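You operate a simulated robot arm through the tools that you are given. There is no shell and no other tool. Be economical: measure what you need, move in short steps, check, and stop when the job is done.

The job below is to be done with a simulated two-armed robot. You get a single attempt, and the scene is never put back.

JOB
Take the cap off the waste bottle and lay it down on the tray of the red cart. Close the bottom right drawer. Put the beaker on the right end of the bench away on the low shelf of the charging bench. Put the orange seal on top of the blue can on the right end of the bench. Open the lower drawer of the small blue cabinet. Do these in any order. Set down upright: beaker.
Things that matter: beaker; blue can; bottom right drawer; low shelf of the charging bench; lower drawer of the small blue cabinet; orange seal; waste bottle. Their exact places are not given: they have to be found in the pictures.

It is judged by the outcome, as a careful person would: the job done as asked, and still so three seconds after it is handed in. It fails if anything else is knocked over, pushed out of place, dropped, spilled or broken. Lids that push on must go on centred and level and be pressed home; caps that screw on are set level and turned clockwise until they are tight.

ROBOT AND FRAMES
Two 7-joint arms with fingered hands on one trunk, on a base that drives. Base frame: it is fixed to the floor where the robot stands at the start and does not move with it; the origin is under the middle of the robot, x ahead of it, y to its left, z up. Readings come in cm, degrees, newtons and seconds.
The left shoulder is at the start at [5.4, 15.8, 104.4], the right one opposite. With the tool pointing down near the work surface each hand reaches from about 44 to 84 cm from the robot's upright axis, wherever it stands, measured 20 degrees to its own side. Places, roughly: beaker (8x8x11 cm) [-360, -170, 100]; blue can (7x7x11 cm) [-360, -190, 100]; bottom right drawer [-310, -160, 20]; low shelf of the charging bench (36x17 cm) [-444, -174, 24]; lower drawer of the small blue cabinet [-450, -210, 90]; orange seal (4x4x2 cm) [-390, -190, 90]; waste bottle [50, 25, 100]. Payload 4 kg a hand.
Tool frame (each hand has its own): the origin (TCP) lies between the finger pads and is the grasp point; the fingertips stand 3 cm ahead of it; z points along the fingers, y is the line along which they close. Largest opening 10.4 cm; the body of the gripper starts 3.5 cm behind the TCP. The gripper is a hand of 4 fingers: y runs from the thumb to the fingers, the wrist lies at [-1.5, -10.4, -17.8] in the tool frame.
Orientation is that of the tool frame in the base frame, as a unit quaternion [w, x, y, z]. With the fingers straight down and the wrist toward the robot, the tool's x, y and z point along [0, 1, 0], [1, 0, 0] and [0, 0, -1] of the base frame.

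CONTROLS
- The arms move only by the tool drive_tool. It takes "left_steps", "right_steps" or both (then of equal length, played together; a hand with none holds still); each is a list of rows, each an object of numbers (a shift or turn left out is 0): "dx", "dy", "dz": the shift along the tool's x, y, z in cm; "ax", "ay", "az": the turn, a rotation vector about the tool's x, y, z in degrees. In form: [{"dx": .., "dy": .., "dz": .., "ax": .., "ay": .., "az": ..}, ...]. A call has 1 to 10 rows; each row shifts and turns the commanded pose from where the row before left it, along the tool's axes as they then stand. A row lasts 0.2 s, in which the tool goes at most 5 cm and 8.6 degrees; a call with a longer step from one row to the next is refused whole. A pose out of reach is approached as far as the arm can. The call stops where the force on the tool passes 40 N (or 10 N more than at its start, if that is more) or the arm is blocked; 0.2 s more then pass. In this call time passes only in rows, and 0.2 s behind the last. It gives the time, the measured TCP pose, the force on the tool (base axes), the opening and the grip force at its end, in the units of the frame above (readings bear some noise), with the torque about the TCP (base axes, N m) and any sound that the robot's microphone picked up, and new pictures: "views" is both (left out), scene, wrist or none (wrist: the cameras of the hands that moved).
- Cameras (640 x 400 px; columns grow to the right, rows downward): "scene" is now at [13.83, 1.61, 122.43]; the picture's right is [0.16, -0.99, -0.00], its down [-0.29, -0.04, -0.96] and it looks along [0.94, 0.15, -0.29] (base axes); focal length 214 px, centre (320, 200). "left" rides on the left gripper at [-6.1, -9.2, -13.1] in its tool frame; the picture's right is [-0.81, -0.28, 0.52], its down [0.53, -0.71, 0.45] and it looks along [0.24, 0.64, 0.73] (tool axes); focal length 275 px, centre (320, 200). "right" rides on the right gripper at [6.1, -9.2, -13] in its tool frame; the picture's right is [-0.81, 0.28, -0.52], its down [-0.53, -0.71, 0.46] and it looks along [-0.24, 0.64, 0.72] (tool axes); focal length 275 px, centre (320, 200).
- move_column(by): slides the trunk up (or, below 0, down) by that many cm; the arms and the scene camera ride with it, the base frame stays. It gives what a move gives, with no picture.
- steer(legs): drives the robot by 1 to 6 legs, each [ahead, turn to the left] in cm and degrees, along the robot's own axes; the way and the turn of a leg run together, so that a leg with both is an arc; at most 150 cm and 180 degrees a leg. The arms and the cameras ride along, it lands a little off, and it stops where it bumps. It gives what a move gives, and a new picture of the scene camera.
- finger_targets(index, middle, ring, thumb_bend, thumb_turn, hand): sets how far each is bent, from 0 (flat) to 100 (curled in); at 30 the hand is open as for a grip, at 70 the pads meet at the TCP. One left out holds its place. A second passes; each finger stops where it meets its share of the squeeze, and holds until it gets a number again. It is the only way to open and close the hand. It gives what a move gives, with no picture; readings hold the bend of each and the force on the fingers (four entries, about 0 where the hand has none), thumb and palm. thumb_turn goes from beside the hand (0) to across from the fingers (100), as for a grip.
- aim_head(pan, tilt): turns the head with the scene camera to pan (to the left, within 80 degrees either way) and tilt (down, from -29 to 69), counted from straight ahead of the robot. It gives what a move gives, and a new picture of the scene camera.
- probe_pixels(camera, pixels): for up to 12 pixels [column, row] of the newest picture of that camera ("zoom" is the newest enlarged one), the place [x, y, z] in the base frame of the surface seen there, good to about 0.3 cm, but the place of the scene camera against the robot may be out by one fixed shift of up to 2.5 cm in any direction. The clock stands still meanwhile.
- inspect(camera, box): a new picture of the part [left, top, right, bottom] of that camera's present view, enlarged. The clock stands still meanwhile.
- job_done(): hands the job in; it is judged then, once.

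Go step by step. Measure first, check grasps and placings, and put right what went wrong. The budget is 110 turns and 260 pictures, counting those below and the enlarged ones. Unless the task says otherwise, let go and move clear before handing in.

The tools are called after ">>>" as a command line: name --argument value ..., lists and objects as JSON in quotes. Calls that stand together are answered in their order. drive_tool: Moves the arms, as the interface text tells. Its arguments: {"type":"object","properties":{"left_steps":{"type":"array","items":{"type":"object","properties":{"dx":{"type":"number"},"dy":{"type":"number"},"dz":{"type":"number"},"ax":{"type":"number"},"ay":{"type":"number"},"az":{"type":"number"}}}},"right_steps":{"type":"array","items":{"type":"object","properties":{"dx":{"type":"number"},"dy":{"type":"number"},"dz":{"type":"number"},"ax":{"type":"number"},"ay":{"type":"number"},"az":{"type":"number"}}}},"views":{"type":"string","enum":["both","scene","wrist","none"]}},"required":[]} The other tools are called the same way: move_column (by) slides the trunk up or down; finger_targets (index, middle, ring, thumb_bend, thumb_turn, hand) moves the fingers one by one; steer (legs) drives the base; aim_head (pan, tilt) turns the head that bears the scene camera; probe_pixels (camera, pixels) gives the place of the surface under pixels of a picture; inspect (camera, box) takes an enlarged picture of a part of a camera's view; job_done () hands the job in.

At the start:

```text
time_s: 0.0
left_position: [42.6, 28.37, 116.27]
left_tcp_rot: [0.0, 0.707, 0.708, 0.001]
left_wrist_force: [-0.1, -1.1, -0.7]
left_moment: [0.0, 0.02, -0.01]
left_gripper_width: 10.35
left_grasp_force: 0.0
left_shape: jaw
left_bend: [30.0, 30.0, 30.0, 30.0, 98.0]
left_finger forces: [0.0, 0.0, 0.0, 0.0, 0.0, 0.0]
right_position: [62.92, -13.33, 122.81]
right_tcp_rot: [0.0, 0.707, 0.707, 0.0]
right_wrist_force: [0.1, 0.3, -0.3]
right_moment: [-0.03, -0.01, -0.01]
right_gripper_width: 10.38
right_grasp_force: 0.1
right_shape: jaw
right_bend: [30.0, 30.0, 30.0, 30.0, 98.0]
right_finger forces: [0.0, 0.1, 0.1, 0.0, 0.1, 0.0]
trunk travel left (down, up): [-25.0, 25.7]
robot x, y, heading: [0.07, 0.0, 0.1]
head pan, tilt: [9.1, 16.3]
```

scene: 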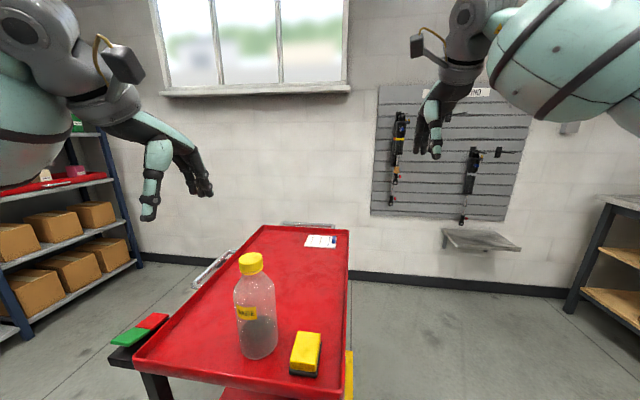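
right: 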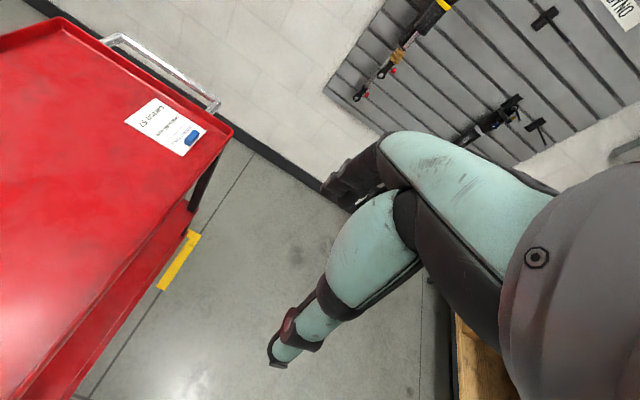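
left: 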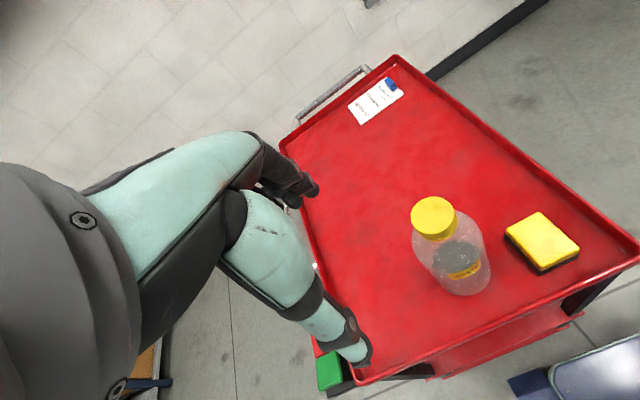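

The bottle with its yellow cap shows at scene (251,262) and left (434,215). I'll measure it with both cameras.

>>> probe_pixels --camera "left" --pixels '[[434, 212], [412, 216], [456, 216], [434, 198], [433, 234], [462, 280], [480, 330], [540, 228], [370, 150], [320, 340], [300, 130]]'

>>> probe_pixels --camera "scene" --pixels '[[251, 256], [240, 262], [262, 262], [251, 270], [256, 320], [256, 356], [305, 345], [320, 240], [330, 300]]'

>>> inspect --camera "left" --box '[380, 170, 520, 310]'

```text
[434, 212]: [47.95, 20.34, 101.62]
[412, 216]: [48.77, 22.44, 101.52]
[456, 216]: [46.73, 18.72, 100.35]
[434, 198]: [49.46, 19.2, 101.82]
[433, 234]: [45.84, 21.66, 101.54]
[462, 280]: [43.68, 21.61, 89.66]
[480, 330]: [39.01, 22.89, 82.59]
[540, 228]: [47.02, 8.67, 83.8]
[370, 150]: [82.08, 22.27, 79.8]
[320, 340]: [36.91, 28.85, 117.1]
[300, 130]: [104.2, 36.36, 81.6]
```

```text
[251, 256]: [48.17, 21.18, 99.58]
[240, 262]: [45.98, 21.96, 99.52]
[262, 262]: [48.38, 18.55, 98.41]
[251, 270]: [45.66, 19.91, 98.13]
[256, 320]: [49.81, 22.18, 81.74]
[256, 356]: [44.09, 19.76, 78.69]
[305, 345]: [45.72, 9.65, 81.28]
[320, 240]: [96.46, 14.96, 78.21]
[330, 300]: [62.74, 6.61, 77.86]
```

```text
2.86 times, centred on (450, 240) of left
```

zoom: 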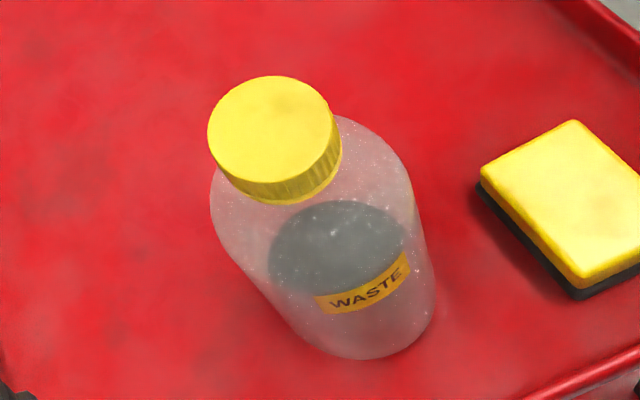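

Cap centre is about (47.7, 20.4), top 101.7, body radius about 4, and the scene camera reads roughly 2 cm low. I'll swing the right hand to a sideways grip (tool z toward +y) so it can hold the body while the left hand unscrews.

>>> drive_tool --right_steps '[{"dx": 1.5, "dy": -1.52, "dz": 1, "ay": 8.6}, {"dx": 1.333, "dy": -1.52, "dz": 1.214, "ay": 8.6}, {"dx": 1.137, "dy": -1.52, "dz": 1.399, "ay": 8.6}, {"dx": 0.915, "dy": -1.52, "dz": 1.553, "ay": 8.6}, {"dx": 0.673, "dy": -1.52, "dz": 1.673, "ay": 8.6}, {"dx": 0.415, "dy": -1.52, "dz": 1.754, "ay": 8.6}, {"dx": 0.148, "dy": -1.52, "dz": 1.797, "ay": 8.6}, {"dx": -0.122, "dy": -1.52, "dz": 1.799, "ay": 8.6}, {"dx": -0.389, "dy": -1.52, "dz": 1.76, "ay": 8.6}, {"dx": -0.649, "dy": -1.52, "dz": 1.682, "ay": 8.6}]' --views "both"

```text
time_s: 2.2
left_position: [41.35, 28.41, 116.74]
left_tcp_rot: [0.004, 0.706, 0.708, 0.004]
left_wrist_force: [0.5, 0.1, -0.1]
left_moment: [0.01, 0.01, 0.02]
left_gripper_width: 10.39
left_grasp_force: 0.1
left_shape: jaw
left_bend: [30.0, 30.0, 30.0, 30.0, 98.0]
left_finger forces: [0.0, 0.0, 0.0, 0.1, 0.0, 0.0]
right_position: [46.24, 1.58, 113.38]
right_tcp_rot: [-0.48, 0.514, 0.519, 0.486]
right_wrist_force: [0.1, 0.1, -0.9]
right_moment: [-0.03, 0.05, -0.01]
right_gripper_width: 10.4
right_grasp_force: 0.1
right_shape: jaw
right_bend: [30.0, 30.0, 30.0, 30.0, 98.0]
right_finger forces: [0.0, 0.0, 0.1, 0.0, 0.0, 0.0]
trunk travel left (down, up): [-25.0, 25.7]
robot x, y, heading: [-0.18, 0.18, -0.1]
head pan, tilt: [9.1, 16.3]
```

scene: 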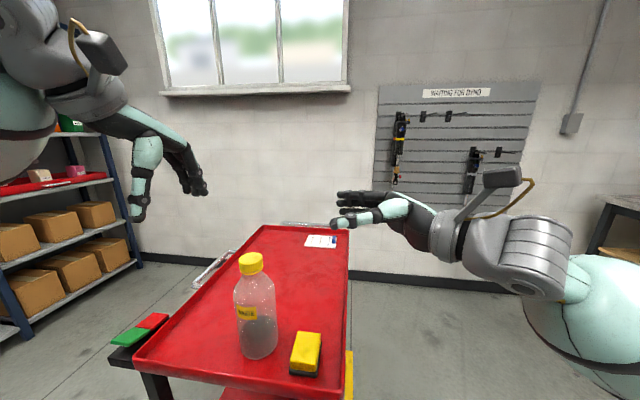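
right: 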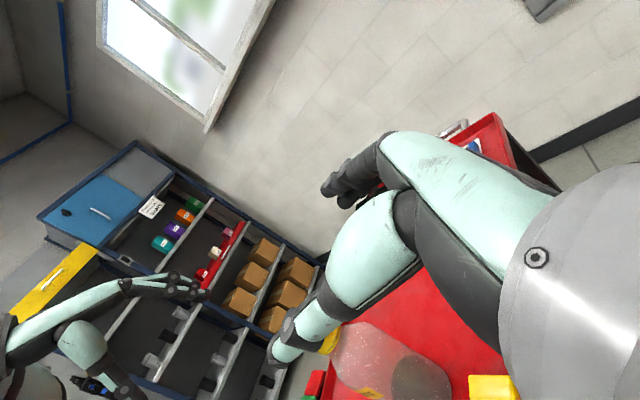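

The sideways pose is good, about 4° short of level. I'll level it and lower it beside the bottle, still clear of it in y.

>>> drive_tool --right_steps '[{"ay": 3.8}, {"dx": -3.7, "dy": 0.2, "dz": 0.8}, {"dx": -3.7, "dy": 0.2, "dz": 0.8}, {"dx": -3.7, "dy": 0.2, "dz": 0.8}, {"dx": -3.7, "dy": 0.2, "dz": 0.8}, {"dx": -3.7, "dy": 0.2, "dz": 0.8}, {"dx": -3.7, "dy": 0.2, "dz": 0.8}, {}]' --views "both"

```text
time_s: 4.0
left_position: [41.16, 28.38, 116.93]
left_tcp_rot: [0.004, 0.706, 0.708, 0.005]
left_wrist_force: [-0.4, 0.3, 0.0]
left_moment: [0.0, -0.02, -0.03]
left_gripper_width: 10.35
left_grasp_force: 0.2
left_shape: jaw
left_bend: [30.0, 30.0, 30.0, 30.0, 98.0]
left_finger forces: [0.0, 0.0, 0.0, 0.0, 0.0, 0.0]
right_position: [47.79, 6.48, 91.22]
right_tcp_rot: [-0.496, 0.498, 0.504, 0.502]
right_wrist_force: [-0.1, -0.3, -0.4]
right_moment: [-0.01, -0.02, -0.01]
right_gripper_width: 10.41
right_grasp_force: 0.2
right_shape: jaw
right_bend: [30.0, 30.0, 30.0, 30.0, 98.0]
right_finger forces: [0.0, 0.1, 0.0, 0.0, 0.1, 0.1]
trunk travel left (down, up): [-25.0, 25.7]
robot x, y, heading: [0.18, -0.06, -0.2]
head pan, tilt: [9.1, 16.3]
```

scene: 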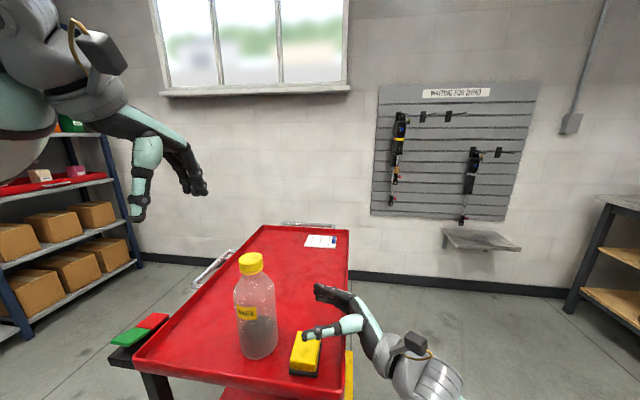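
right: 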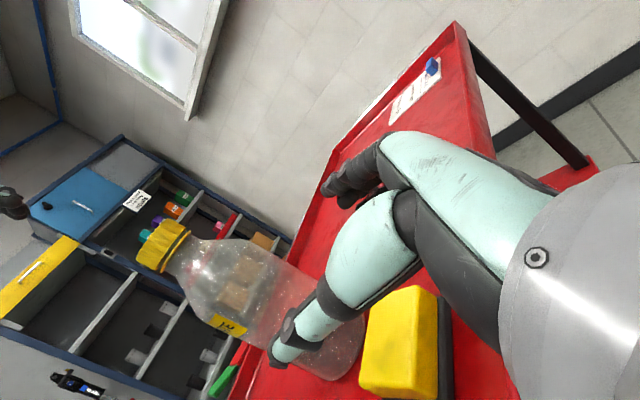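

The right hand sits level at (47.8, 6.5, 91.2). I'll check bottle and thumb positions from this camera before advancing.

>>> probe_pixels --camera "right" --pixels '[[178, 262], [200, 255], [166, 248], [240, 300], [270, 280], [222, 325], [310, 270], [340, 320], [280, 355], [328, 190], [400, 320], [405, 380]]'

>>> inspect --camera "right" --box '[120, 200, 440, 400]'

```text
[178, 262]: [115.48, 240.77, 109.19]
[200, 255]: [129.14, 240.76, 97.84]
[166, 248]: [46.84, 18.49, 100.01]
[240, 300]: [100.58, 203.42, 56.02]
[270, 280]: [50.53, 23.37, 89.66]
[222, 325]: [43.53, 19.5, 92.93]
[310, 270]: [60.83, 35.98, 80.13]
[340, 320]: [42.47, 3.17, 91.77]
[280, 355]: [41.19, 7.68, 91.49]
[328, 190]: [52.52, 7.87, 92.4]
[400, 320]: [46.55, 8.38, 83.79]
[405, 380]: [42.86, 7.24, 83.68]
```

```text
2.00 times, centred on (280, 300) of right
```

zoom: 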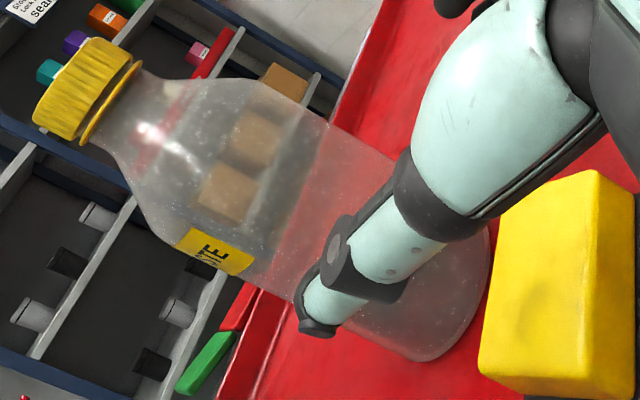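

The bottle body lies between thumb (x≈42) and fingers (x≈52.5). I'll advance 12.7 cm along tool z, watching force.

>>> drive_tool --right_steps '[{"dz": 2, "dx": -0.2}, {"dz": 2, "dx": -0.2}, {"dz": 2}, {"dz": 2}, {"dz": 1.6}, {"dz": 1.6}, {"dz": 1.5}, {}]' --views "both"

```text
time_s: 5.8
left_position: [41.15, 28.42, 116.86]
left_tcp_rot: [0.004, 0.707, 0.707, 0.006]
left_wrist_force: [0.2, 0.3, 0.4]
left_moment: [-0.03, -0.03, -0.03]
left_gripper_width: 10.38
left_grasp_force: 0.0
left_shape: jaw
left_bend: [30.0, 30.0, 30.0, 30.0, 98.0]
left_finger forces: [0.0, 0.0, 0.0, 0.0, 0.0, 0.0]
right_position: [47.95, 19.06, 90.84]
right_tcp_rot: [-0.497, 0.498, 0.503, 0.502]
right_wrist_force: [0.1, -0.1, 0.0]
right_moment: [0.01, 0.0, -0.01]
right_gripper_width: 10.41
right_grasp_force: 0.0
right_shape: jaw
right_bend: [30.0, 30.0, 30.0, 30.0, 98.0]
right_finger forces: [0.0, 0.1, 0.0, 0.0, 0.1, 0.0]
trunk travel left (down, up): [-25.0, 25.7]
robot x, y, heading: [0.1, -0.02, 0.1]
head pan, tilt: [9.1, 16.3]
```

scene: 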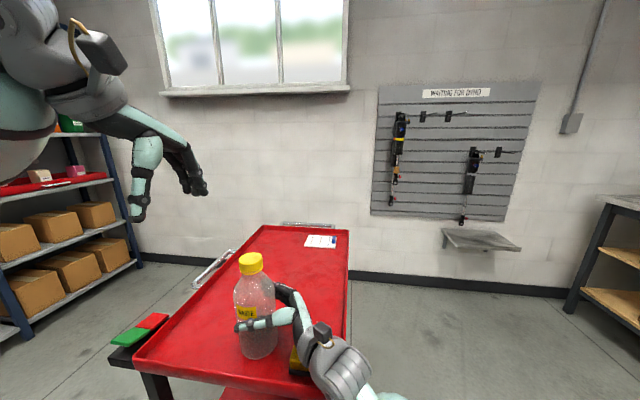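
right: 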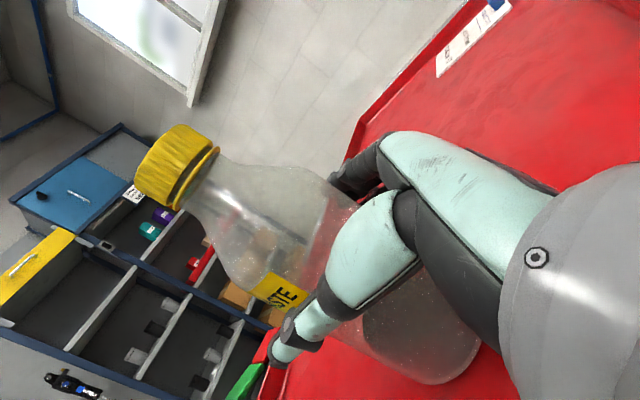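

The bottle stands untouched between thumb and fingers. I'll close the right hand gently until it meets the body.

>>> finger_targets --hand "right" --index 48 --middle 48 --ring 48 --thumb_bend 48

```text
time_s: 6.8
left_position: [41.18, 28.43, 116.86]
left_tcp_rot: [0.005, 0.706, 0.708, 0.005]
left_wrist_force: [0.8, 0.1, -0.3]
left_moment: [0.01, 0.02, 0.02]
left_gripper_width: 10.38
left_grasp_force: 0.1
left_shape: jaw
left_bend: [30.0, 30.0, 30.0, 30.0, 98.0]
left_finger forces: [0.1, 0.0, 0.0, 0.0, 0.0, 0.0]
right_position: [47.88, 19.16, 90.96]
right_tcp_rot: [-0.497, 0.498, 0.503, 0.502]
right_wrist_force: [0.9, 0.8, 0.3]
right_moment: [0.01, -0.14, 0.0]
right_gripper_width: 7.99
right_grasp_force: 11.2
right_shape: fingers
right_bend: [41.0, 45.0, 45.0, 39.0, 97.0]
right_finger forces: [6.0, 2.7, 2.9, 0.1, 11.2, 0.0]
trunk travel left (down, up): [-25.0, 25.7]
robot x, y, heading: [0.11, 0.2, 0.0]
head pan, tilt: [9.1, 16.3]
```

Held at 11 N, 8.0 cm wide. I'll firm it up a little, then look at the cap from the left hand's camera.

>>> finger_targets --hand "right" --index 55 --middle 55 --ring 55 --thumb_bend 55

>>> inspect --camera "left" --box '[370, 160, 530, 300]'

```text
time_s: 7.8
left_position: [41.11, 28.37, 116.73]
left_tcp_rot: [0.005, 0.706, 0.708, 0.005]
left_wrist_force: [0.0, 0.7, 0.5]
left_moment: [-0.02, -0.04, -0.02]
left_gripper_width: 10.4
left_grasp_force: 0.1
left_shape: jaw
left_bend: [30.0, 30.0, 30.0, 30.0, 98.0]
left_finger forces: [0.0, 0.0, 0.0, 0.0, 0.1, 0.1]
right_position: [48.03, 19.04, 90.78]
right_tcp_rot: [-0.497, 0.498, 0.504, 0.5]
right_wrist_force: [0.8, 0.6, -0.7]
right_moment: [-0.01, -0.09, 0.04]
right_gripper_width: 7.91
right_grasp_force: 19.1
right_shape: fingers
right_bend: [45.0, 49.0, 49.0, 38.0, 96.0]
right_finger forces: [8.6, 5.1, 5.2, 0.1, 18.8, 0.0]
trunk travel left (down, up): [-25.0, 25.7]
robot x, y, heading: [0.12, 0.02, -0.1]
head pan, tilt: [9.1, 16.3]
```

```text
2.86 times, centred on (450, 230) of left
```

zoom: 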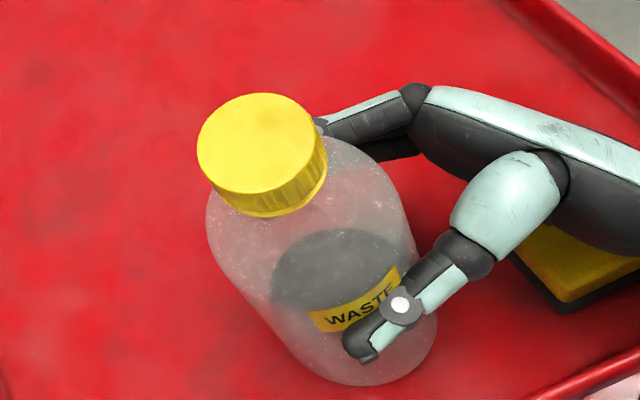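

>>> probe_pixels --camera "zoom" --pixels '[[256, 140], [202, 140], [312, 138], [258, 97], [256, 190], [265, 214], [300, 190], [230, 108], [290, 108]]'

```text
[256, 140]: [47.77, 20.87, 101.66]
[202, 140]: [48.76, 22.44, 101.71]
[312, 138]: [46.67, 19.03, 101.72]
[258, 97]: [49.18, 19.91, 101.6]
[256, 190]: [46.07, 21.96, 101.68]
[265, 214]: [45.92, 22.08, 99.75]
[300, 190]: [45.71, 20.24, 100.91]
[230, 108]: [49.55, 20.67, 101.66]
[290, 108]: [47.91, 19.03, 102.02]
```

Cap centre is (47.65, 20.8), radius 2, z 99.6–101.7. I'll turn the left hand clockwise 50° as a wind-up for unscrewing and move it over the cap.

>>> drive_tool --left_steps '[{"az": 8.4}, {"az": 8.4}, {"az": 8.4}, {"az": 8.4}, {"az": 8.4}, {"az": 8}, {"dy": 3.3}, {"dy": 3.4}, {"dy": 3.3, "dx": 0.1}, {}]' --views "both"

```text
time_s: 10.0
left_position: [47.83, 20.82, 116.89]
left_tcp_rot: [0.003, 0.94, 0.342, 0.007]
left_wrist_force: [-0.3, 0.2, -0.4]
left_moment: [-0.01, 0.0, -0.03]
left_gripper_width: 10.43
left_grasp_force: 0.0
left_shape: jaw
left_bend: [30.0, 30.0, 30.0, 30.0, 98.0]
left_finger forces: [0.0, 0.0, 0.0, 0.0, 0.1, 0.0]
right_position: [47.84, 19.11, 90.76]
right_tcp_rot: [-0.496, 0.498, 0.504, 0.502]
right_wrist_force: [0.3, -0.5, 1.5]
right_moment: [-0.04, -0.16, -0.03]
right_gripper_width: 7.9
right_grasp_force: 18.6
right_shape: fingers
right_bend: [45.0, 50.0, 49.0, 38.0, 96.0]
right_finger forces: [8.5, 5.2, 5.4, 0.0, 18.9, 0.0]
trunk travel left (down, up): [-25.0, 25.7]
robot x, y, heading: [-0.24, 0.19, 0.1]
head pan, tilt: [9.1, 16.3]
```

scene: 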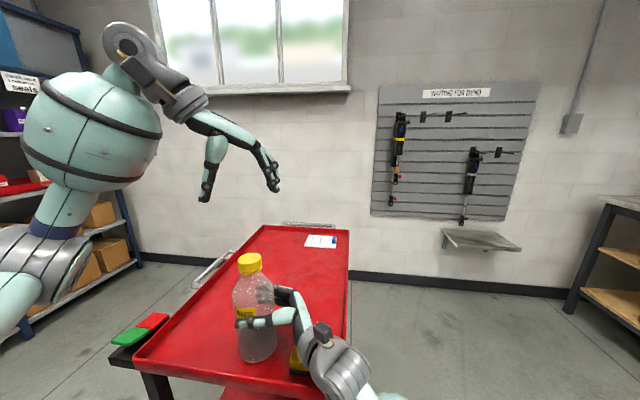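
left: 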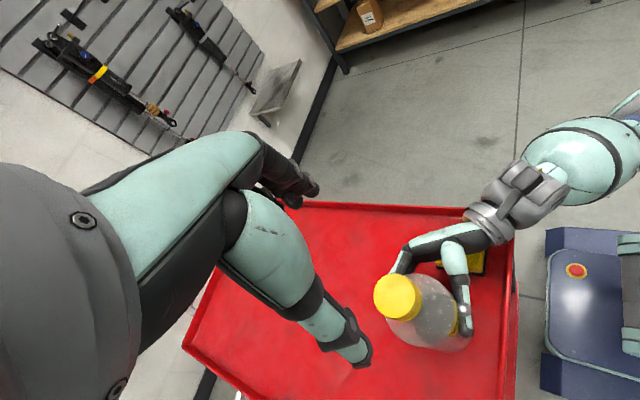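

The cap shows at left (398,295), matching the projected point straight below the TCP. I'll lower to just above grip height.

>>> drive_tool --left_steps '[{"dz": 3.5}, {"dz": 3.5}, {"dz": 3.0}, {"dz": 2.5}, {"dz": 1.7}, {}]' --views "both"

```text
time_s: 11.4
left_position: [48.0, 20.69, 102.7]
left_tcp_rot: [0.002, 0.939, 0.343, 0.006]
left_wrist_force: [0.8, 0.3, -0.3]
left_moment: [-0.02, 0.0, 0.03]
left_gripper_width: 10.4
left_grasp_force: 0.1
left_shape: jaw
left_bend: [30.0, 30.0, 30.0, 30.0, 98.0]
left_finger forces: [0.0, 0.0, 0.0, 0.0, 0.1, 0.0]
right_position: [47.96, 19.09, 90.73]
right_tcp_rot: [-0.496, 0.498, 0.504, 0.502]
right_wrist_force: [-0.5, -0.2, 1.3]
right_moment: [0.0, -0.04, 0.01]
right_gripper_width: 7.9
right_grasp_force: 19.0
right_shape: fingers
right_bend: [45.0, 50.0, 49.0, 38.0, 96.0]
right_finger forces: [8.7, 5.0, 5.2, 0.1, 18.9, 0.0]
trunk travel left (down, up): [-25.0, 25.7]
robot x, y, heading: [0.33, 0.21, 0.0]
head pan, tilt: [9.1, 16.3]
```

scene: 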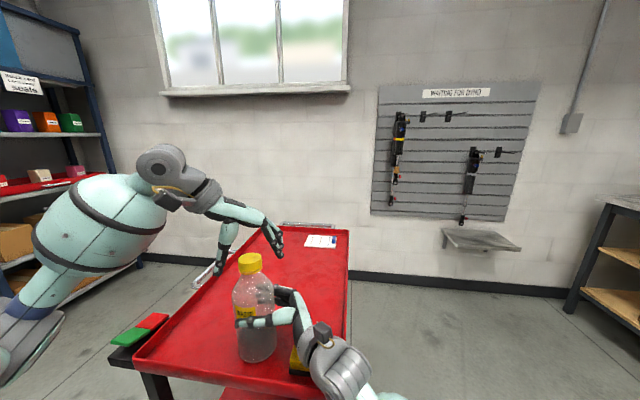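
left: 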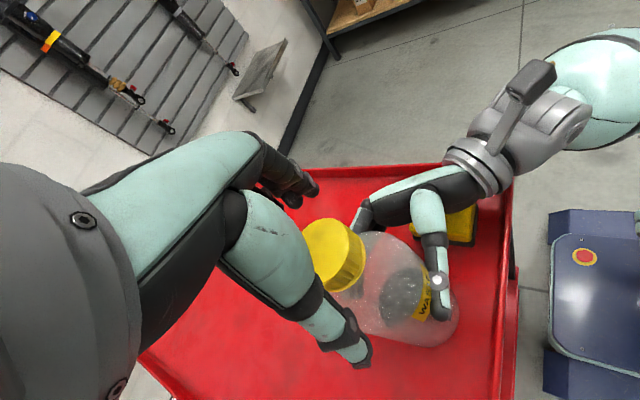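

The hand straddles the cap; I'll measure the cap once more from this close view before gripping.

>>> inspect --camera "left" --box '[240, 170, 440, 370]'

>>> probe_pixels --camera "left" --pixels '[[333, 245], [325, 222], [312, 240], [347, 250], [322, 278], [340, 275], [355, 275], [330, 335], [305, 185]]'

```text
2.00 times, centred on (340, 270) of left
```

zoom: 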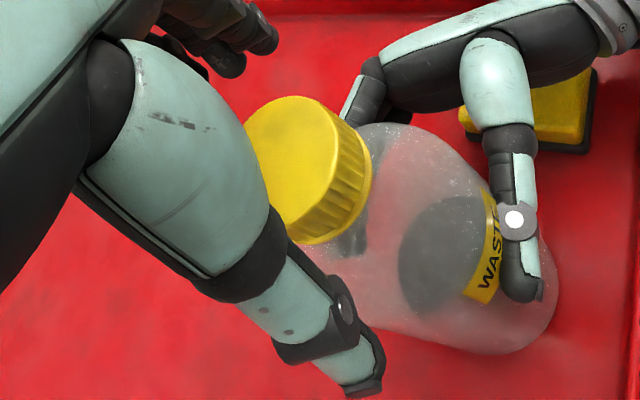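

```text
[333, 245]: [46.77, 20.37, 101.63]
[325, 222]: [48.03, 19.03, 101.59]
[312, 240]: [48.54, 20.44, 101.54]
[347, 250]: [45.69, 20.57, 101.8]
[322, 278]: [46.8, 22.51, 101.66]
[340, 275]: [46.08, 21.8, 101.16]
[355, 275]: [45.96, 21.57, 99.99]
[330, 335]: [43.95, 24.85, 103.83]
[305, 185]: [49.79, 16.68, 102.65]
```

Cap centre by circle fit is (47.5, 20.8), so I'll shift about 0.5 cm, lower 1.4 cm and close.

>>> drive_tool --left_steps '[{"dx": -0.3, "dy": -0.4, "dz": 0.7}, {"dz": 0.7}, {}]' --views "none"

>>> finger_targets --hand "left" --index 62 --middle 62 --ring 62 --thumb_bend 62

>>> inspect --camera "left" --box '[240, 170, 440, 370]'

```text
time_s: 12.2
left_position: [47.39, 20.85, 101.51]
left_tcp_rot: [0.002, 0.94, 0.342, 0.007]
left_wrist_force: [0.3, -0.2, -0.2]
left_moment: [0.01, 0.0, -0.02]
left_gripper_width: 10.38
left_grasp_force: 0.1
left_shape: jaw
left_bend: [30.0, 30.0, 30.0, 30.0, 98.0]
left_finger forces: [0.1, 0.0, 0.0, 0.0, 0.1, 0.1]
right_position: [47.88, 19.0, 90.83]
right_tcp_rot: [-0.497, 0.498, 0.504, 0.502]
right_wrist_force: [-0.1, -0.8, 0.1]
right_moment: [0.01, -0.05, 0.01]
right_gripper_width: 7.86
right_grasp_force: 18.4
right_shape: fingers
right_bend: [45.0, 50.0, 49.0, 38.0, 96.0]
right_finger forces: [8.6, 5.1, 5.1, 0.0, 18.9, 0.1]
trunk travel left (down, up): [-25.0, 25.7]
robot x, y, heading: [0.01, -0.26, -0.0]
head pan, tilt: [9.1, 16.3]
```

```text
time_s: 13.2
left_position: [47.47, 20.98, 101.43]
left_tcp_rot: [0.002, 0.939, 0.343, 0.007]
left_wrist_force: [1.9, -1.0, -1.6]
left_moment: [-0.1, -0.08, 0.0]
left_gripper_width: 3.42
left_grasp_force: 5.7
left_shape: fingers
left_bend: [57.0, 59.0, 62.0, 58.0, 97.0]
left_finger forces: [3.8, 2.3, 0.0, 0.0, 4.5, 0.0]
right_position: [47.96, 19.09, 90.8]
right_tcp_rot: [-0.496, 0.499, 0.503, 0.502]
right_wrist_force: [-1.8, 1.9, -0.3]
right_moment: [-0.01, -0.1, -0.02]
right_gripper_width: 7.87
right_grasp_force: 18.2
right_shape: fingers
right_bend: [46.0, 50.0, 49.0, 38.0, 96.0]
right_finger forces: [8.1, 4.8, 4.8, 0.0, 19.5, 0.0]
trunk travel left (down, up): [-25.0, 25.7]
robot x, y, heading: [0.03, -0.06, 0.2]
head pan, tilt: [9.1, 16.3]
```

```text
2.00 times, centred on (340, 270) of left
```

zoom: 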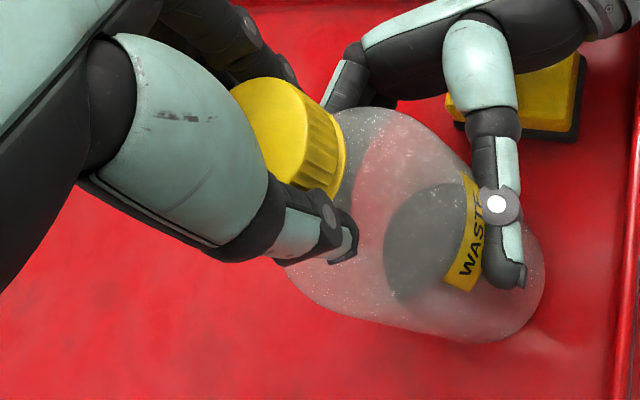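

The cap is gripped at 5.7 N. I'll firm it and begin turning counter-clockwise (negative az).

>>> finger_targets --hand "left" --index 74 --middle 74 --thumb_bend 74

>>> drive_tool --left_steps '[{"az": -5}, {"az": -7}, {"az": -7}, {"az": -7}, {"az": -7}, {"az": -7}]' --views "wrist"

```text
time_s: 14.2
left_position: [47.5, 20.94, 101.36]
left_tcp_rot: [0.002, 0.939, 0.343, 0.007]
left_wrist_force: [4.0, -2.3, -2.1]
left_moment: [-0.17, -0.23, -0.1]
left_gripper_width: 3.15
left_grasp_force: 17.6
left_shape: fingers
left_bend: [58.0, 61.0, 62.0, 60.0, 97.0]
left_finger forces: [9.4, 9.3, 0.0, 0.0, 16.5, 0.1]
right_position: [47.83, 19.04, 90.88]
right_tcp_rot: [-0.497, 0.498, 0.503, 0.502]
right_wrist_force: [-3.1, 1.9, 0.7]
right_moment: [0.01, -0.12, 0.14]
right_gripper_width: 7.89
right_grasp_force: 18.4
right_shape: fingers
right_bend: [46.0, 50.0, 50.0, 38.0, 96.0]
right_finger forces: [7.8, 4.6, 4.7, 0.0, 20.3, 0.0]
trunk travel left (down, up): [-25.0, 25.7]
robot x, y, heading: [-0.01, -0.09, 0.0]
head pan, tilt: [9.1, 16.3]
```

```text
time_s: 15.6
left_position: [47.44, 20.77, 101.42]
left_tcp_rot: [0.005, 0.765, 0.644, 0.006]
left_wrist_force: [-1.2, -7.0, 5.2]
left_moment: [-0.2, -0.06, -0.51]
left_gripper_width: 2.87
left_grasp_force: 19.1
left_shape: fingers
left_bend: [62.0, 59.0, 62.0, 60.0, 100.0]
left_finger forces: [8.9, 12.9, 0.1, 0.0, 16.8, 0.0]
right_position: [47.73, 19.04, 90.9]
right_tcp_rot: [-0.496, 0.497, 0.504, 0.502]
right_wrist_force: [0.9, 9.2, 3.3]
right_moment: [0.07, 0.04, 0.43]
right_gripper_width: 7.83
right_grasp_force: 17.5
right_shape: fingers
right_bend: [46.0, 51.0, 50.0, 39.0, 95.0]
right_finger forces: [8.3, 5.5, 5.2, 0.0, 16.4, 0.0]
trunk travel left (down, up): [-25.0, 25.7]
robot x, y, heading: [-0.08, -0.13, -0.1]
head pan, tilt: [9.1, 16.3]
```

left: 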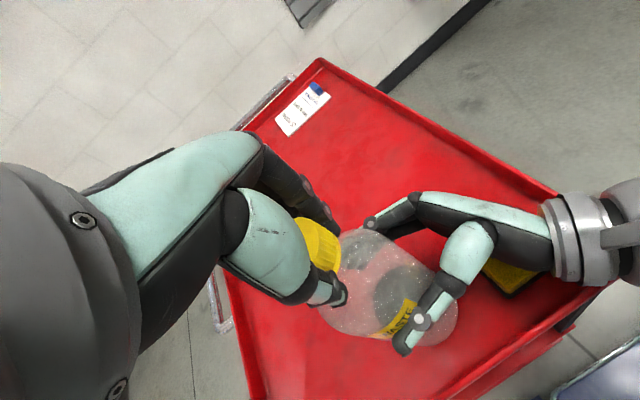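

Reaction torque is about 0.5 N m with the bottle holding still. I'll keep turning and watch whether the torque falls.

>>> drive_tool --left_steps '[{"az": -7}, {"az": -7}, {"az": -7}, {"az": -7}, {"az": -7}, {"az": -7}]' --views "wrist"

```text
time_s: 17.0
left_position: [47.37, 20.99, 101.34]
left_tcp_rot: [0.007, 0.483, 0.876, 0.004]
left_wrist_force: [11.0, -0.3, 3.7]
left_moment: [0.05, -0.28, -0.22]
left_gripper_width: 0.0
left_grasp_force: 5.4
left_shape: fingers
left_bend: [69.0, 62.0, 62.0, 73.0, 97.0]
left_finger forces: [0.1, 10.4, 0.5, 0.0, 0.1, 0.0]
right_position: [47.81, 18.94, 90.94]
right_tcp_rot: [-0.496, 0.497, 0.504, 0.502]
right_wrist_force: [-13.4, 0.9, 8.3]
right_moment: [0.23, -0.37, 0.47]
right_gripper_width: 7.86
right_grasp_force: 17.5
right_shape: fingers
right_bend: [50.0, 52.0, 51.0, 36.0, 96.0]
right_finger forces: [3.3, 3.6, 4.7, 0.0, 24.4, 0.0]
trunk travel left (down, up): [-25.0, 25.7]
robot x, y, heading: [-0.09, 0.27, 0.2]
head pan, tilt: [9.1, 16.3]
```

left: 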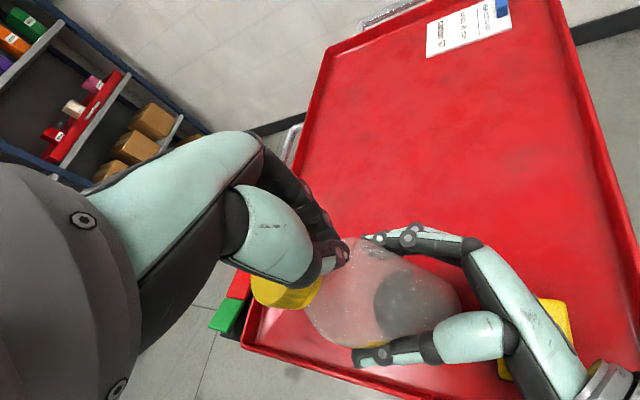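

The thumb slipped past the cap (width 0, thumb force 0). I'll open the left hand and look again.

>>> finger_targets --hand "left" --index 30 --middle 30 --ring 30 --thumb_bend 30

>>> inspect --camera "left" --box '[220, 190, 480, 390]'

>>> inspect --camera "scene" --box '[190, 200, 350, 380]'

```text
time_s: 18.0
left_position: [47.36, 20.92, 101.32]
left_tcp_rot: [0.006, 0.484, 0.875, 0.003]
left_wrist_force: [0.7, 0.3, 0.5]
left_moment: [0.0, 0.01, 0.02]
left_gripper_width: 10.26
left_grasp_force: 0.1
left_shape: fingers
left_bend: [30.0, 30.0, 30.0, 30.0, 97.0]
left_finger forces: [0.0, 0.1, 0.1, 0.1, 0.1, 0.1]
right_position: [47.88, 18.99, 90.81]
right_tcp_rot: [-0.497, 0.498, 0.503, 0.501]
right_wrist_force: [2.5, -0.7, 5.2]
right_moment: [0.09, -0.17, -0.05]
right_gripper_width: 7.81
right_grasp_force: 17.2
right_shape: fingers
right_bend: [47.0, 50.0, 49.0, 38.0, 95.0]
right_finger forces: [7.1, 5.4, 5.9, 0.1, 16.3, 0.0]
trunk travel left (down, up): [-25.0, 25.7]
robot x, y, heading: [-0.08, 0.4, -0.0]
head pan, tilt: [9.1, 16.3]
```

```text
2.00 times, centred on (350, 290) of left
```

zoom: 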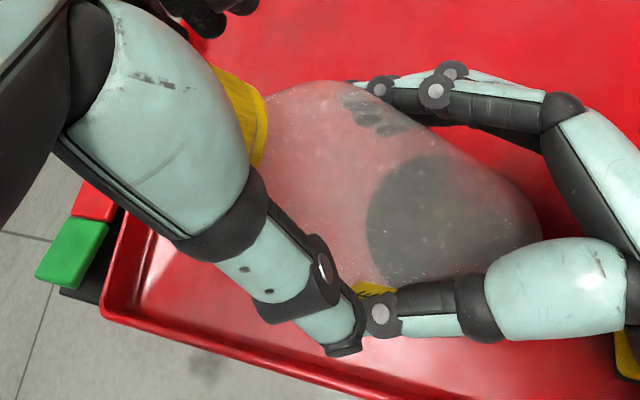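

```text
2.22 times, centred on (270, 290) of scene
```

zoom: 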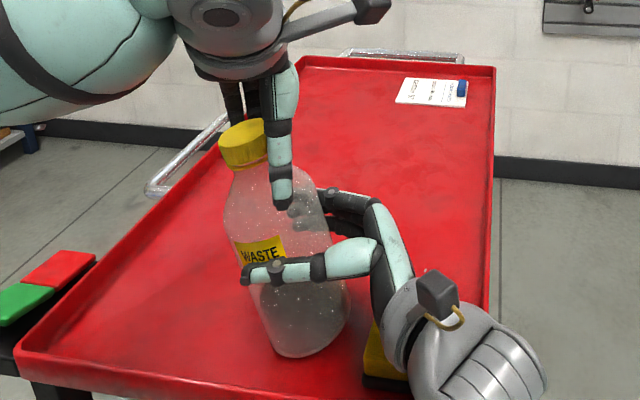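

The bottle got tipped within the right grip (leaning to +y at scene). I'll raise the left hand clear and measure the tilt.

>>> drive_tool --left_steps '[{"dz": -1.5}, {"dz": -2.5}, {"dz": -3}, {"dz": -3}, {}]' --views "both"

>>> inspect --camera "scene" --box '[190, 200, 350, 380]'

>>> inspect --camera "right" --box '[80, 100, 480, 400]'

```text
time_s: 19.2
left_position: [47.26, 20.83, 111.55]
left_tcp_rot: [0.006, 0.484, 0.875, 0.004]
left_wrist_force: [0.1, 0.0, 0.4]
left_moment: [0.01, -0.01, 0.0]
left_gripper_width: 10.28
left_grasp_force: 0.0
left_shape: fingers
left_bend: [30.0, 30.0, 30.0, 30.0, 97.0]
left_finger forces: [0.1, 0.1, 0.1, 0.0, 0.1, 0.0]
right_position: [47.85, 19.11, 90.93]
right_tcp_rot: [-0.497, 0.498, 0.503, 0.502]
right_wrist_force: [1.4, -0.3, 5.9]
right_moment: [0.08, -0.11, -0.05]
right_gripper_width: 7.8
right_grasp_force: 17.3
right_shape: fingers
right_bend: [47.0, 50.0, 49.0, 38.0, 95.0]
right_finger forces: [6.9, 5.3, 5.4, 0.0, 16.4, 0.0]
trunk travel left (down, up): [-25.0, 25.7]
robot x, y, heading: [0.17, -0.12, -0.0]
head pan, tilt: [9.1, 16.3]
```

scene: 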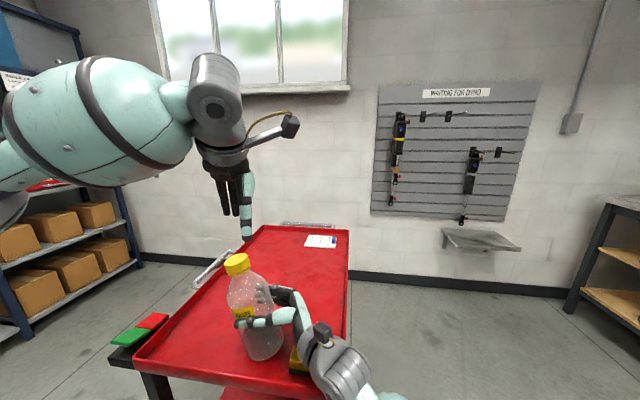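
left: 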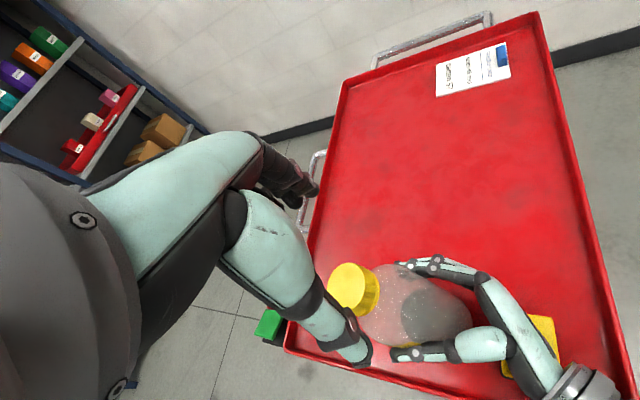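

```text
2.22 times, centred on (270, 290) of scene
```

zoom: 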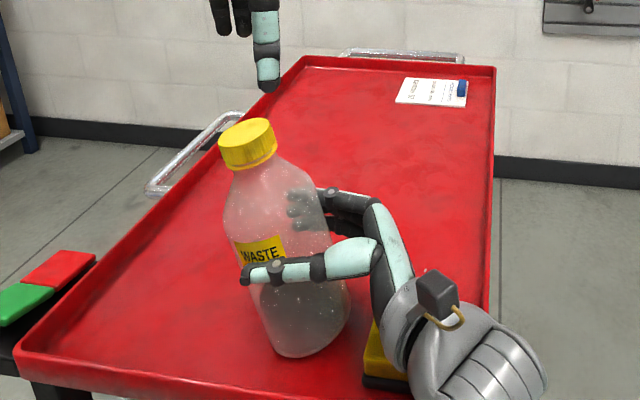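

```text
1.33 times, centred on (280, 250) of right
```

zoom: 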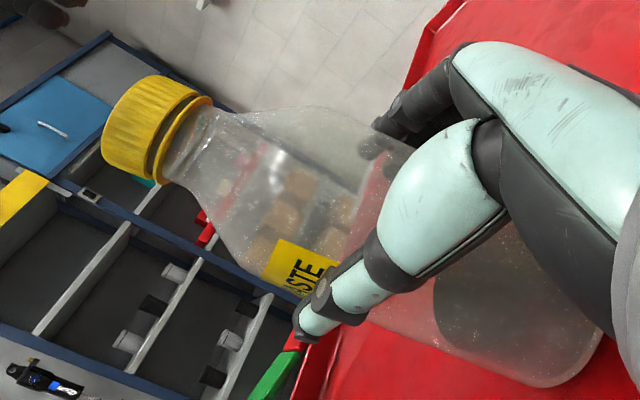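

>>> inspect --camera "left" --box '[300, 230, 480, 370]'

>>> probe_pixels --camera "left" --pixels '[[348, 287], [332, 283], [362, 291], [352, 266], [344, 308], [372, 290], [440, 310], [470, 325]]'

```text
2.86 times, centred on (390, 300) of left
```

zoom: 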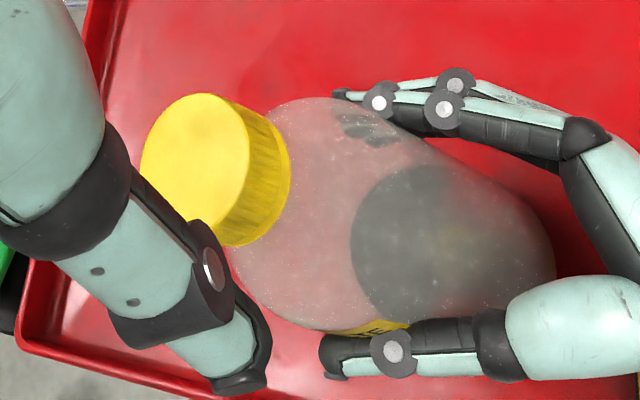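

```text
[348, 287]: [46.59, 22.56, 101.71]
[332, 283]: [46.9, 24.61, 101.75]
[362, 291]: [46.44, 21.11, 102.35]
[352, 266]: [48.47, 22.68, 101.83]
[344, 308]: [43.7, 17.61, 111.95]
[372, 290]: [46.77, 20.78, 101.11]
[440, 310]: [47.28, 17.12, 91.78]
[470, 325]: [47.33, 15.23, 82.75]
```

The top leans about 10° toward +y. I'll rotate the right hand +10° about its y axis, which carries the bottle upright, and lower the slight gap.

>>> drive_tool --right_steps '[{"ay": 2.5}, {"ay": 2.5}, {"ay": 2.5}, {"ay": 2.5}, {}, {}]' --views "scene"

>>> inspect --camera "left" --box '[300, 230, 480, 370]'

>>> inspect --camera "scene" --box '[190, 200, 350, 380]'

```text
time_s: 20.6
left_position: [47.24, 20.83, 111.29]
left_tcp_rot: [0.005, 0.484, 0.875, 0.004]
left_wrist_force: [0.3, 0.6, 0.1]
left_moment: [0.02, 0.03, 0.0]
left_gripper_width: 10.27
left_grasp_force: 0.1
left_shape: fingers
left_bend: [30.0, 30.0, 30.0, 30.0, 97.0]
left_finger forces: [0.1, 0.0, 0.0, 0.1, 0.1, 0.0]
right_position: [48.89, 18.25, 91.61]
right_tcp_rot: [-0.523, 0.45, 0.47, 0.551]
right_wrist_force: [-0.1, -0.2, -2.5]
right_moment: [-0.04, -0.02, -0.03]
right_gripper_width: 7.79
right_grasp_force: 17.2
right_shape: fingers
right_bend: [47.0, 50.0, 49.0, 38.0, 95.0]
right_finger forces: [6.6, 5.1, 5.5, 0.1, 17.1, 0.0]
trunk travel left (down, up): [-25.0, 25.7]
robot x, y, heading: [-0.0, -0.27, -0.0]
head pan, tilt: [9.1, 16.3]
```

scene: 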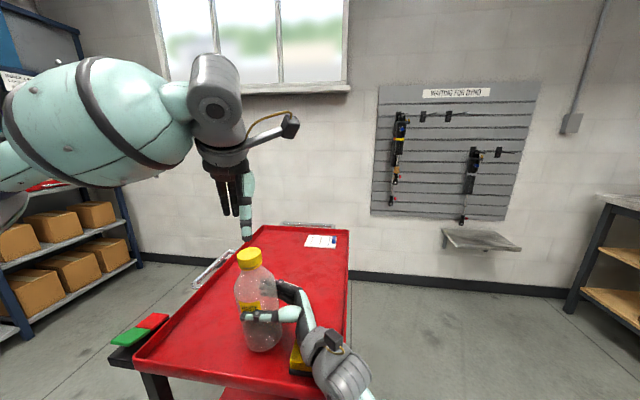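

```text
2.86 times, centred on (390, 300) of left
```

zoom: 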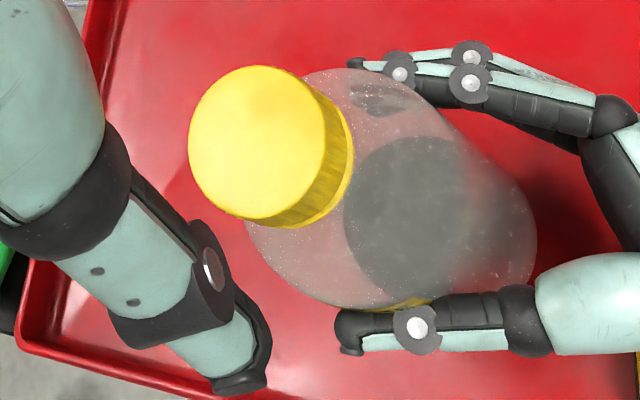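

```text
2.22 times, centred on (270, 290) of scene
```

zoom: 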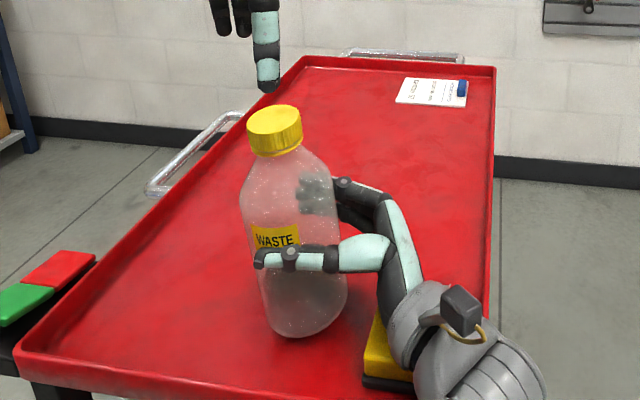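

>>> probe_pixels --camera "left" --pixels '[[357, 276], [370, 255], [390, 260], [372, 302], [380, 272], [398, 285], [388, 308], [475, 320]]'

>>> probe_pixels --camera "scene" --pixels '[[249, 251], [240, 253], [258, 252], [263, 345], [252, 346], [274, 343], [264, 353], [300, 330]]'

```text
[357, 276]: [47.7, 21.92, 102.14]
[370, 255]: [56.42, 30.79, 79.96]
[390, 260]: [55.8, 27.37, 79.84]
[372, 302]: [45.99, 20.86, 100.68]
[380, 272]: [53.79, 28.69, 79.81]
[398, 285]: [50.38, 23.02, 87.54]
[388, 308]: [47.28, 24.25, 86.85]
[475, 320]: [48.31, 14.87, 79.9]
```

```text
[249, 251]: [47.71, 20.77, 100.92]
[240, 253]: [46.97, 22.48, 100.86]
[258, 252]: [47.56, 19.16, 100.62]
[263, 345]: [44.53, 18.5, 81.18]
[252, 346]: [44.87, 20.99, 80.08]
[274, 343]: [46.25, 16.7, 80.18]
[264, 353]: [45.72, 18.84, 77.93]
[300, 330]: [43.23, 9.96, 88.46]
```

>>> inspect --camera "left" --box '[300, 230, 480, 370]'

>>> probe_pixels --camera "zoom" --pixels '[[258, 142], [196, 142], [318, 142], [260, 76], [258, 206], [215, 95], [300, 95], [335, 180], [300, 205]]'

```text
2.86 times, centred on (390, 300) of left
```

zoom: 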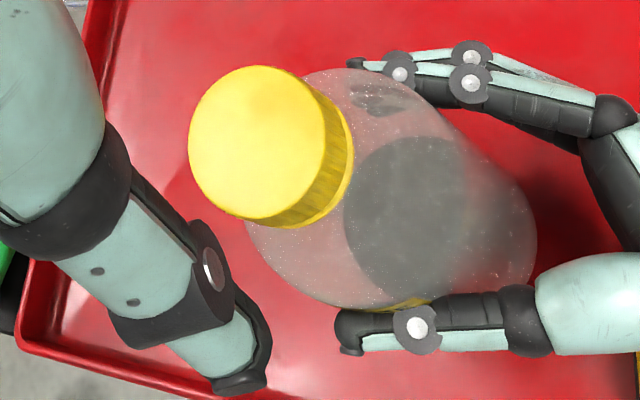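

```text
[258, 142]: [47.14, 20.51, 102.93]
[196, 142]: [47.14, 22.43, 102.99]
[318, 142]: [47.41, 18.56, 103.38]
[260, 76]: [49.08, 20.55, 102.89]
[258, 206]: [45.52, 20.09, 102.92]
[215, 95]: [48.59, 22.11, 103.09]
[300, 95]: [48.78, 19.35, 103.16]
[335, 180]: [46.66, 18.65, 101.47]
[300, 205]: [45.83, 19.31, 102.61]
```

The bottle is now nearly upright but lifted about 1.2 cm (cap top 103.0). I'll lower it until it touches the tray.

>>> drive_tool --right_steps '[{"dx": -0.5, "dz": -0.08}, {"dx": -0.4, "dz": -0.06}, {"dx": -0.3, "dz": -0.05}, {"dx": -0.2}, {}]' --views "none"

>>> inspect --camera "left" --box '[300, 230, 480, 370]'

>>> probe_pixels --camera "zoom" --pixels '[[258, 142], [196, 142], [318, 142], [260, 80], [258, 206], [215, 95], [300, 95]]'

```text
time_s: 22.0
left_position: [45.74, 20.89, 111.86]
left_tcp_rot: [0.012, 0.483, 0.875, 0.008]
left_wrist_force: [0.6, -0.2, 0.5]
left_moment: [0.04, 0.01, 0.03]
left_gripper_width: 10.33
left_grasp_force: 0.1
left_shape: fingers
left_bend: [30.0, 30.0, 30.0, 30.0, 97.0]
left_finger forces: [0.0, 0.0, 0.1, 0.0, 0.0, 0.0]
right_position: [48.85, 17.66, 92.52]
right_tcp_rot: [-0.504, 0.438, 0.483, 0.566]
right_wrist_force: [-0.4, 0.0, -2.4]
right_moment: [-0.05, 0.0, -0.02]
right_gripper_width: 7.81
right_grasp_force: 17.6
right_shape: fingers
right_bend: [47.0, 50.0, 49.0, 38.0, 95.0]
right_finger forces: [6.7, 5.0, 5.2, 0.0, 16.9, 0.0]
trunk travel left (down, up): [-25.0, 25.7]
robot x, y, heading: [0.2, 0.06, 0.1]
head pan, tilt: [9.1, 16.3]
stopped in row 5 (right hand): the arm was blocked; the commanded pose is now the measured one
```

```text
2.86 times, centred on (390, 300) of left
```

zoom: 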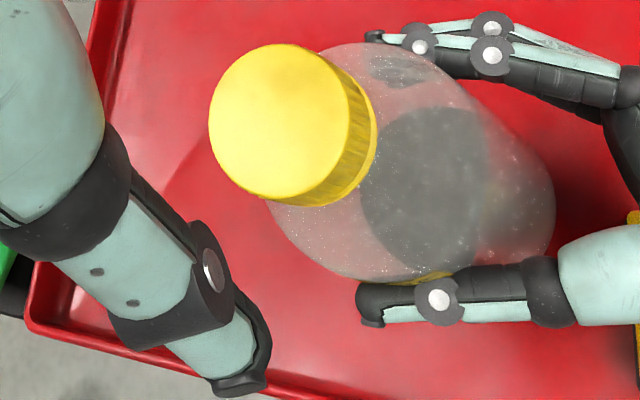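

```text
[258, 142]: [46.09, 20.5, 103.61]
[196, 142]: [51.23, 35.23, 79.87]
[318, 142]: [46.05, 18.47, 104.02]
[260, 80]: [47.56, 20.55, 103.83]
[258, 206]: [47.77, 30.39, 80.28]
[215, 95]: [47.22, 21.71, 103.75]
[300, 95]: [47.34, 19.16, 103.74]
```

The right arm is at a joint limit (blocked) and rose, with the cap top now about 103.8. I'll use the trunk column to lower everything 1.9 cm instead.

>>> move_column --by -1.8

>>> inspect --camera "left" --box '[300, 230, 480, 370]'

>>> probe_pixels --camera "zoom" --pixels '[[290, 120], [230, 120], [340, 120], [280, 60], [280, 185], [120, 60], [500, 320]]'

```text
time_s: 22.6
left_position: [45.72, 20.96, 110.35]
left_tcp_rot: [0.013, 0.483, 0.875, 0.007]
left_wrist_force: [0.2, 0.0, 0.9]
left_moment: [0.0, 0.06, -0.01]
left_gripper_width: 10.33
left_grasp_force: 0.1
left_shape: fingers
left_bend: [30.0, 30.0, 30.0, 30.0, 97.0]
left_finger forces: [0.0, 0.1, 0.1, 0.0, 0.0, 0.0]
right_position: [48.61, 17.42, 91.68]
right_tcp_rot: [-0.502, 0.431, 0.484, 0.573]
right_wrist_force: [-0.5, -0.4, -2.6]
right_moment: [-0.06, -0.01, -0.01]
right_gripper_width: 7.77
right_grasp_force: 17.7
right_shape: fingers
right_bend: [47.0, 50.0, 49.0, 38.0, 96.0]
right_finger forces: [6.7, 5.2, 5.4, 0.0, 17.3, 0.0]
trunk travel left (down, up): [-23.2, 27.5]
robot x, y, heading: [0.2, 0.16, -0.0]
head pan, tilt: [9.1, 16.3]
```

```text
2.86 times, centred on (390, 300) of left
```

zoom: 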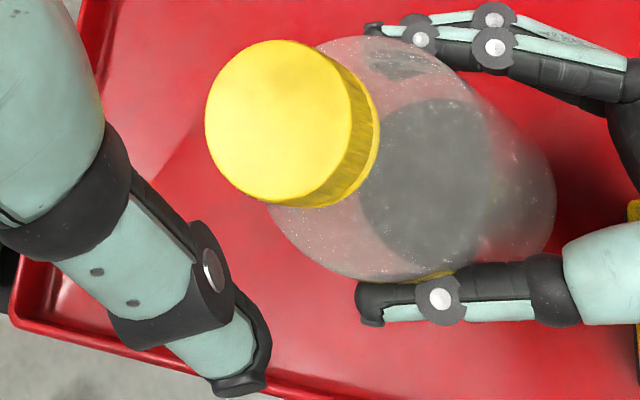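

```text
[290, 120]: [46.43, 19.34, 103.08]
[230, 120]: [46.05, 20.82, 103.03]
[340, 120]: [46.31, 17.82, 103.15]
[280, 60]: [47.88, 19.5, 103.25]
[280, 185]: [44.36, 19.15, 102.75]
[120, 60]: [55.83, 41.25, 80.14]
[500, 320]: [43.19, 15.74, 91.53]
```

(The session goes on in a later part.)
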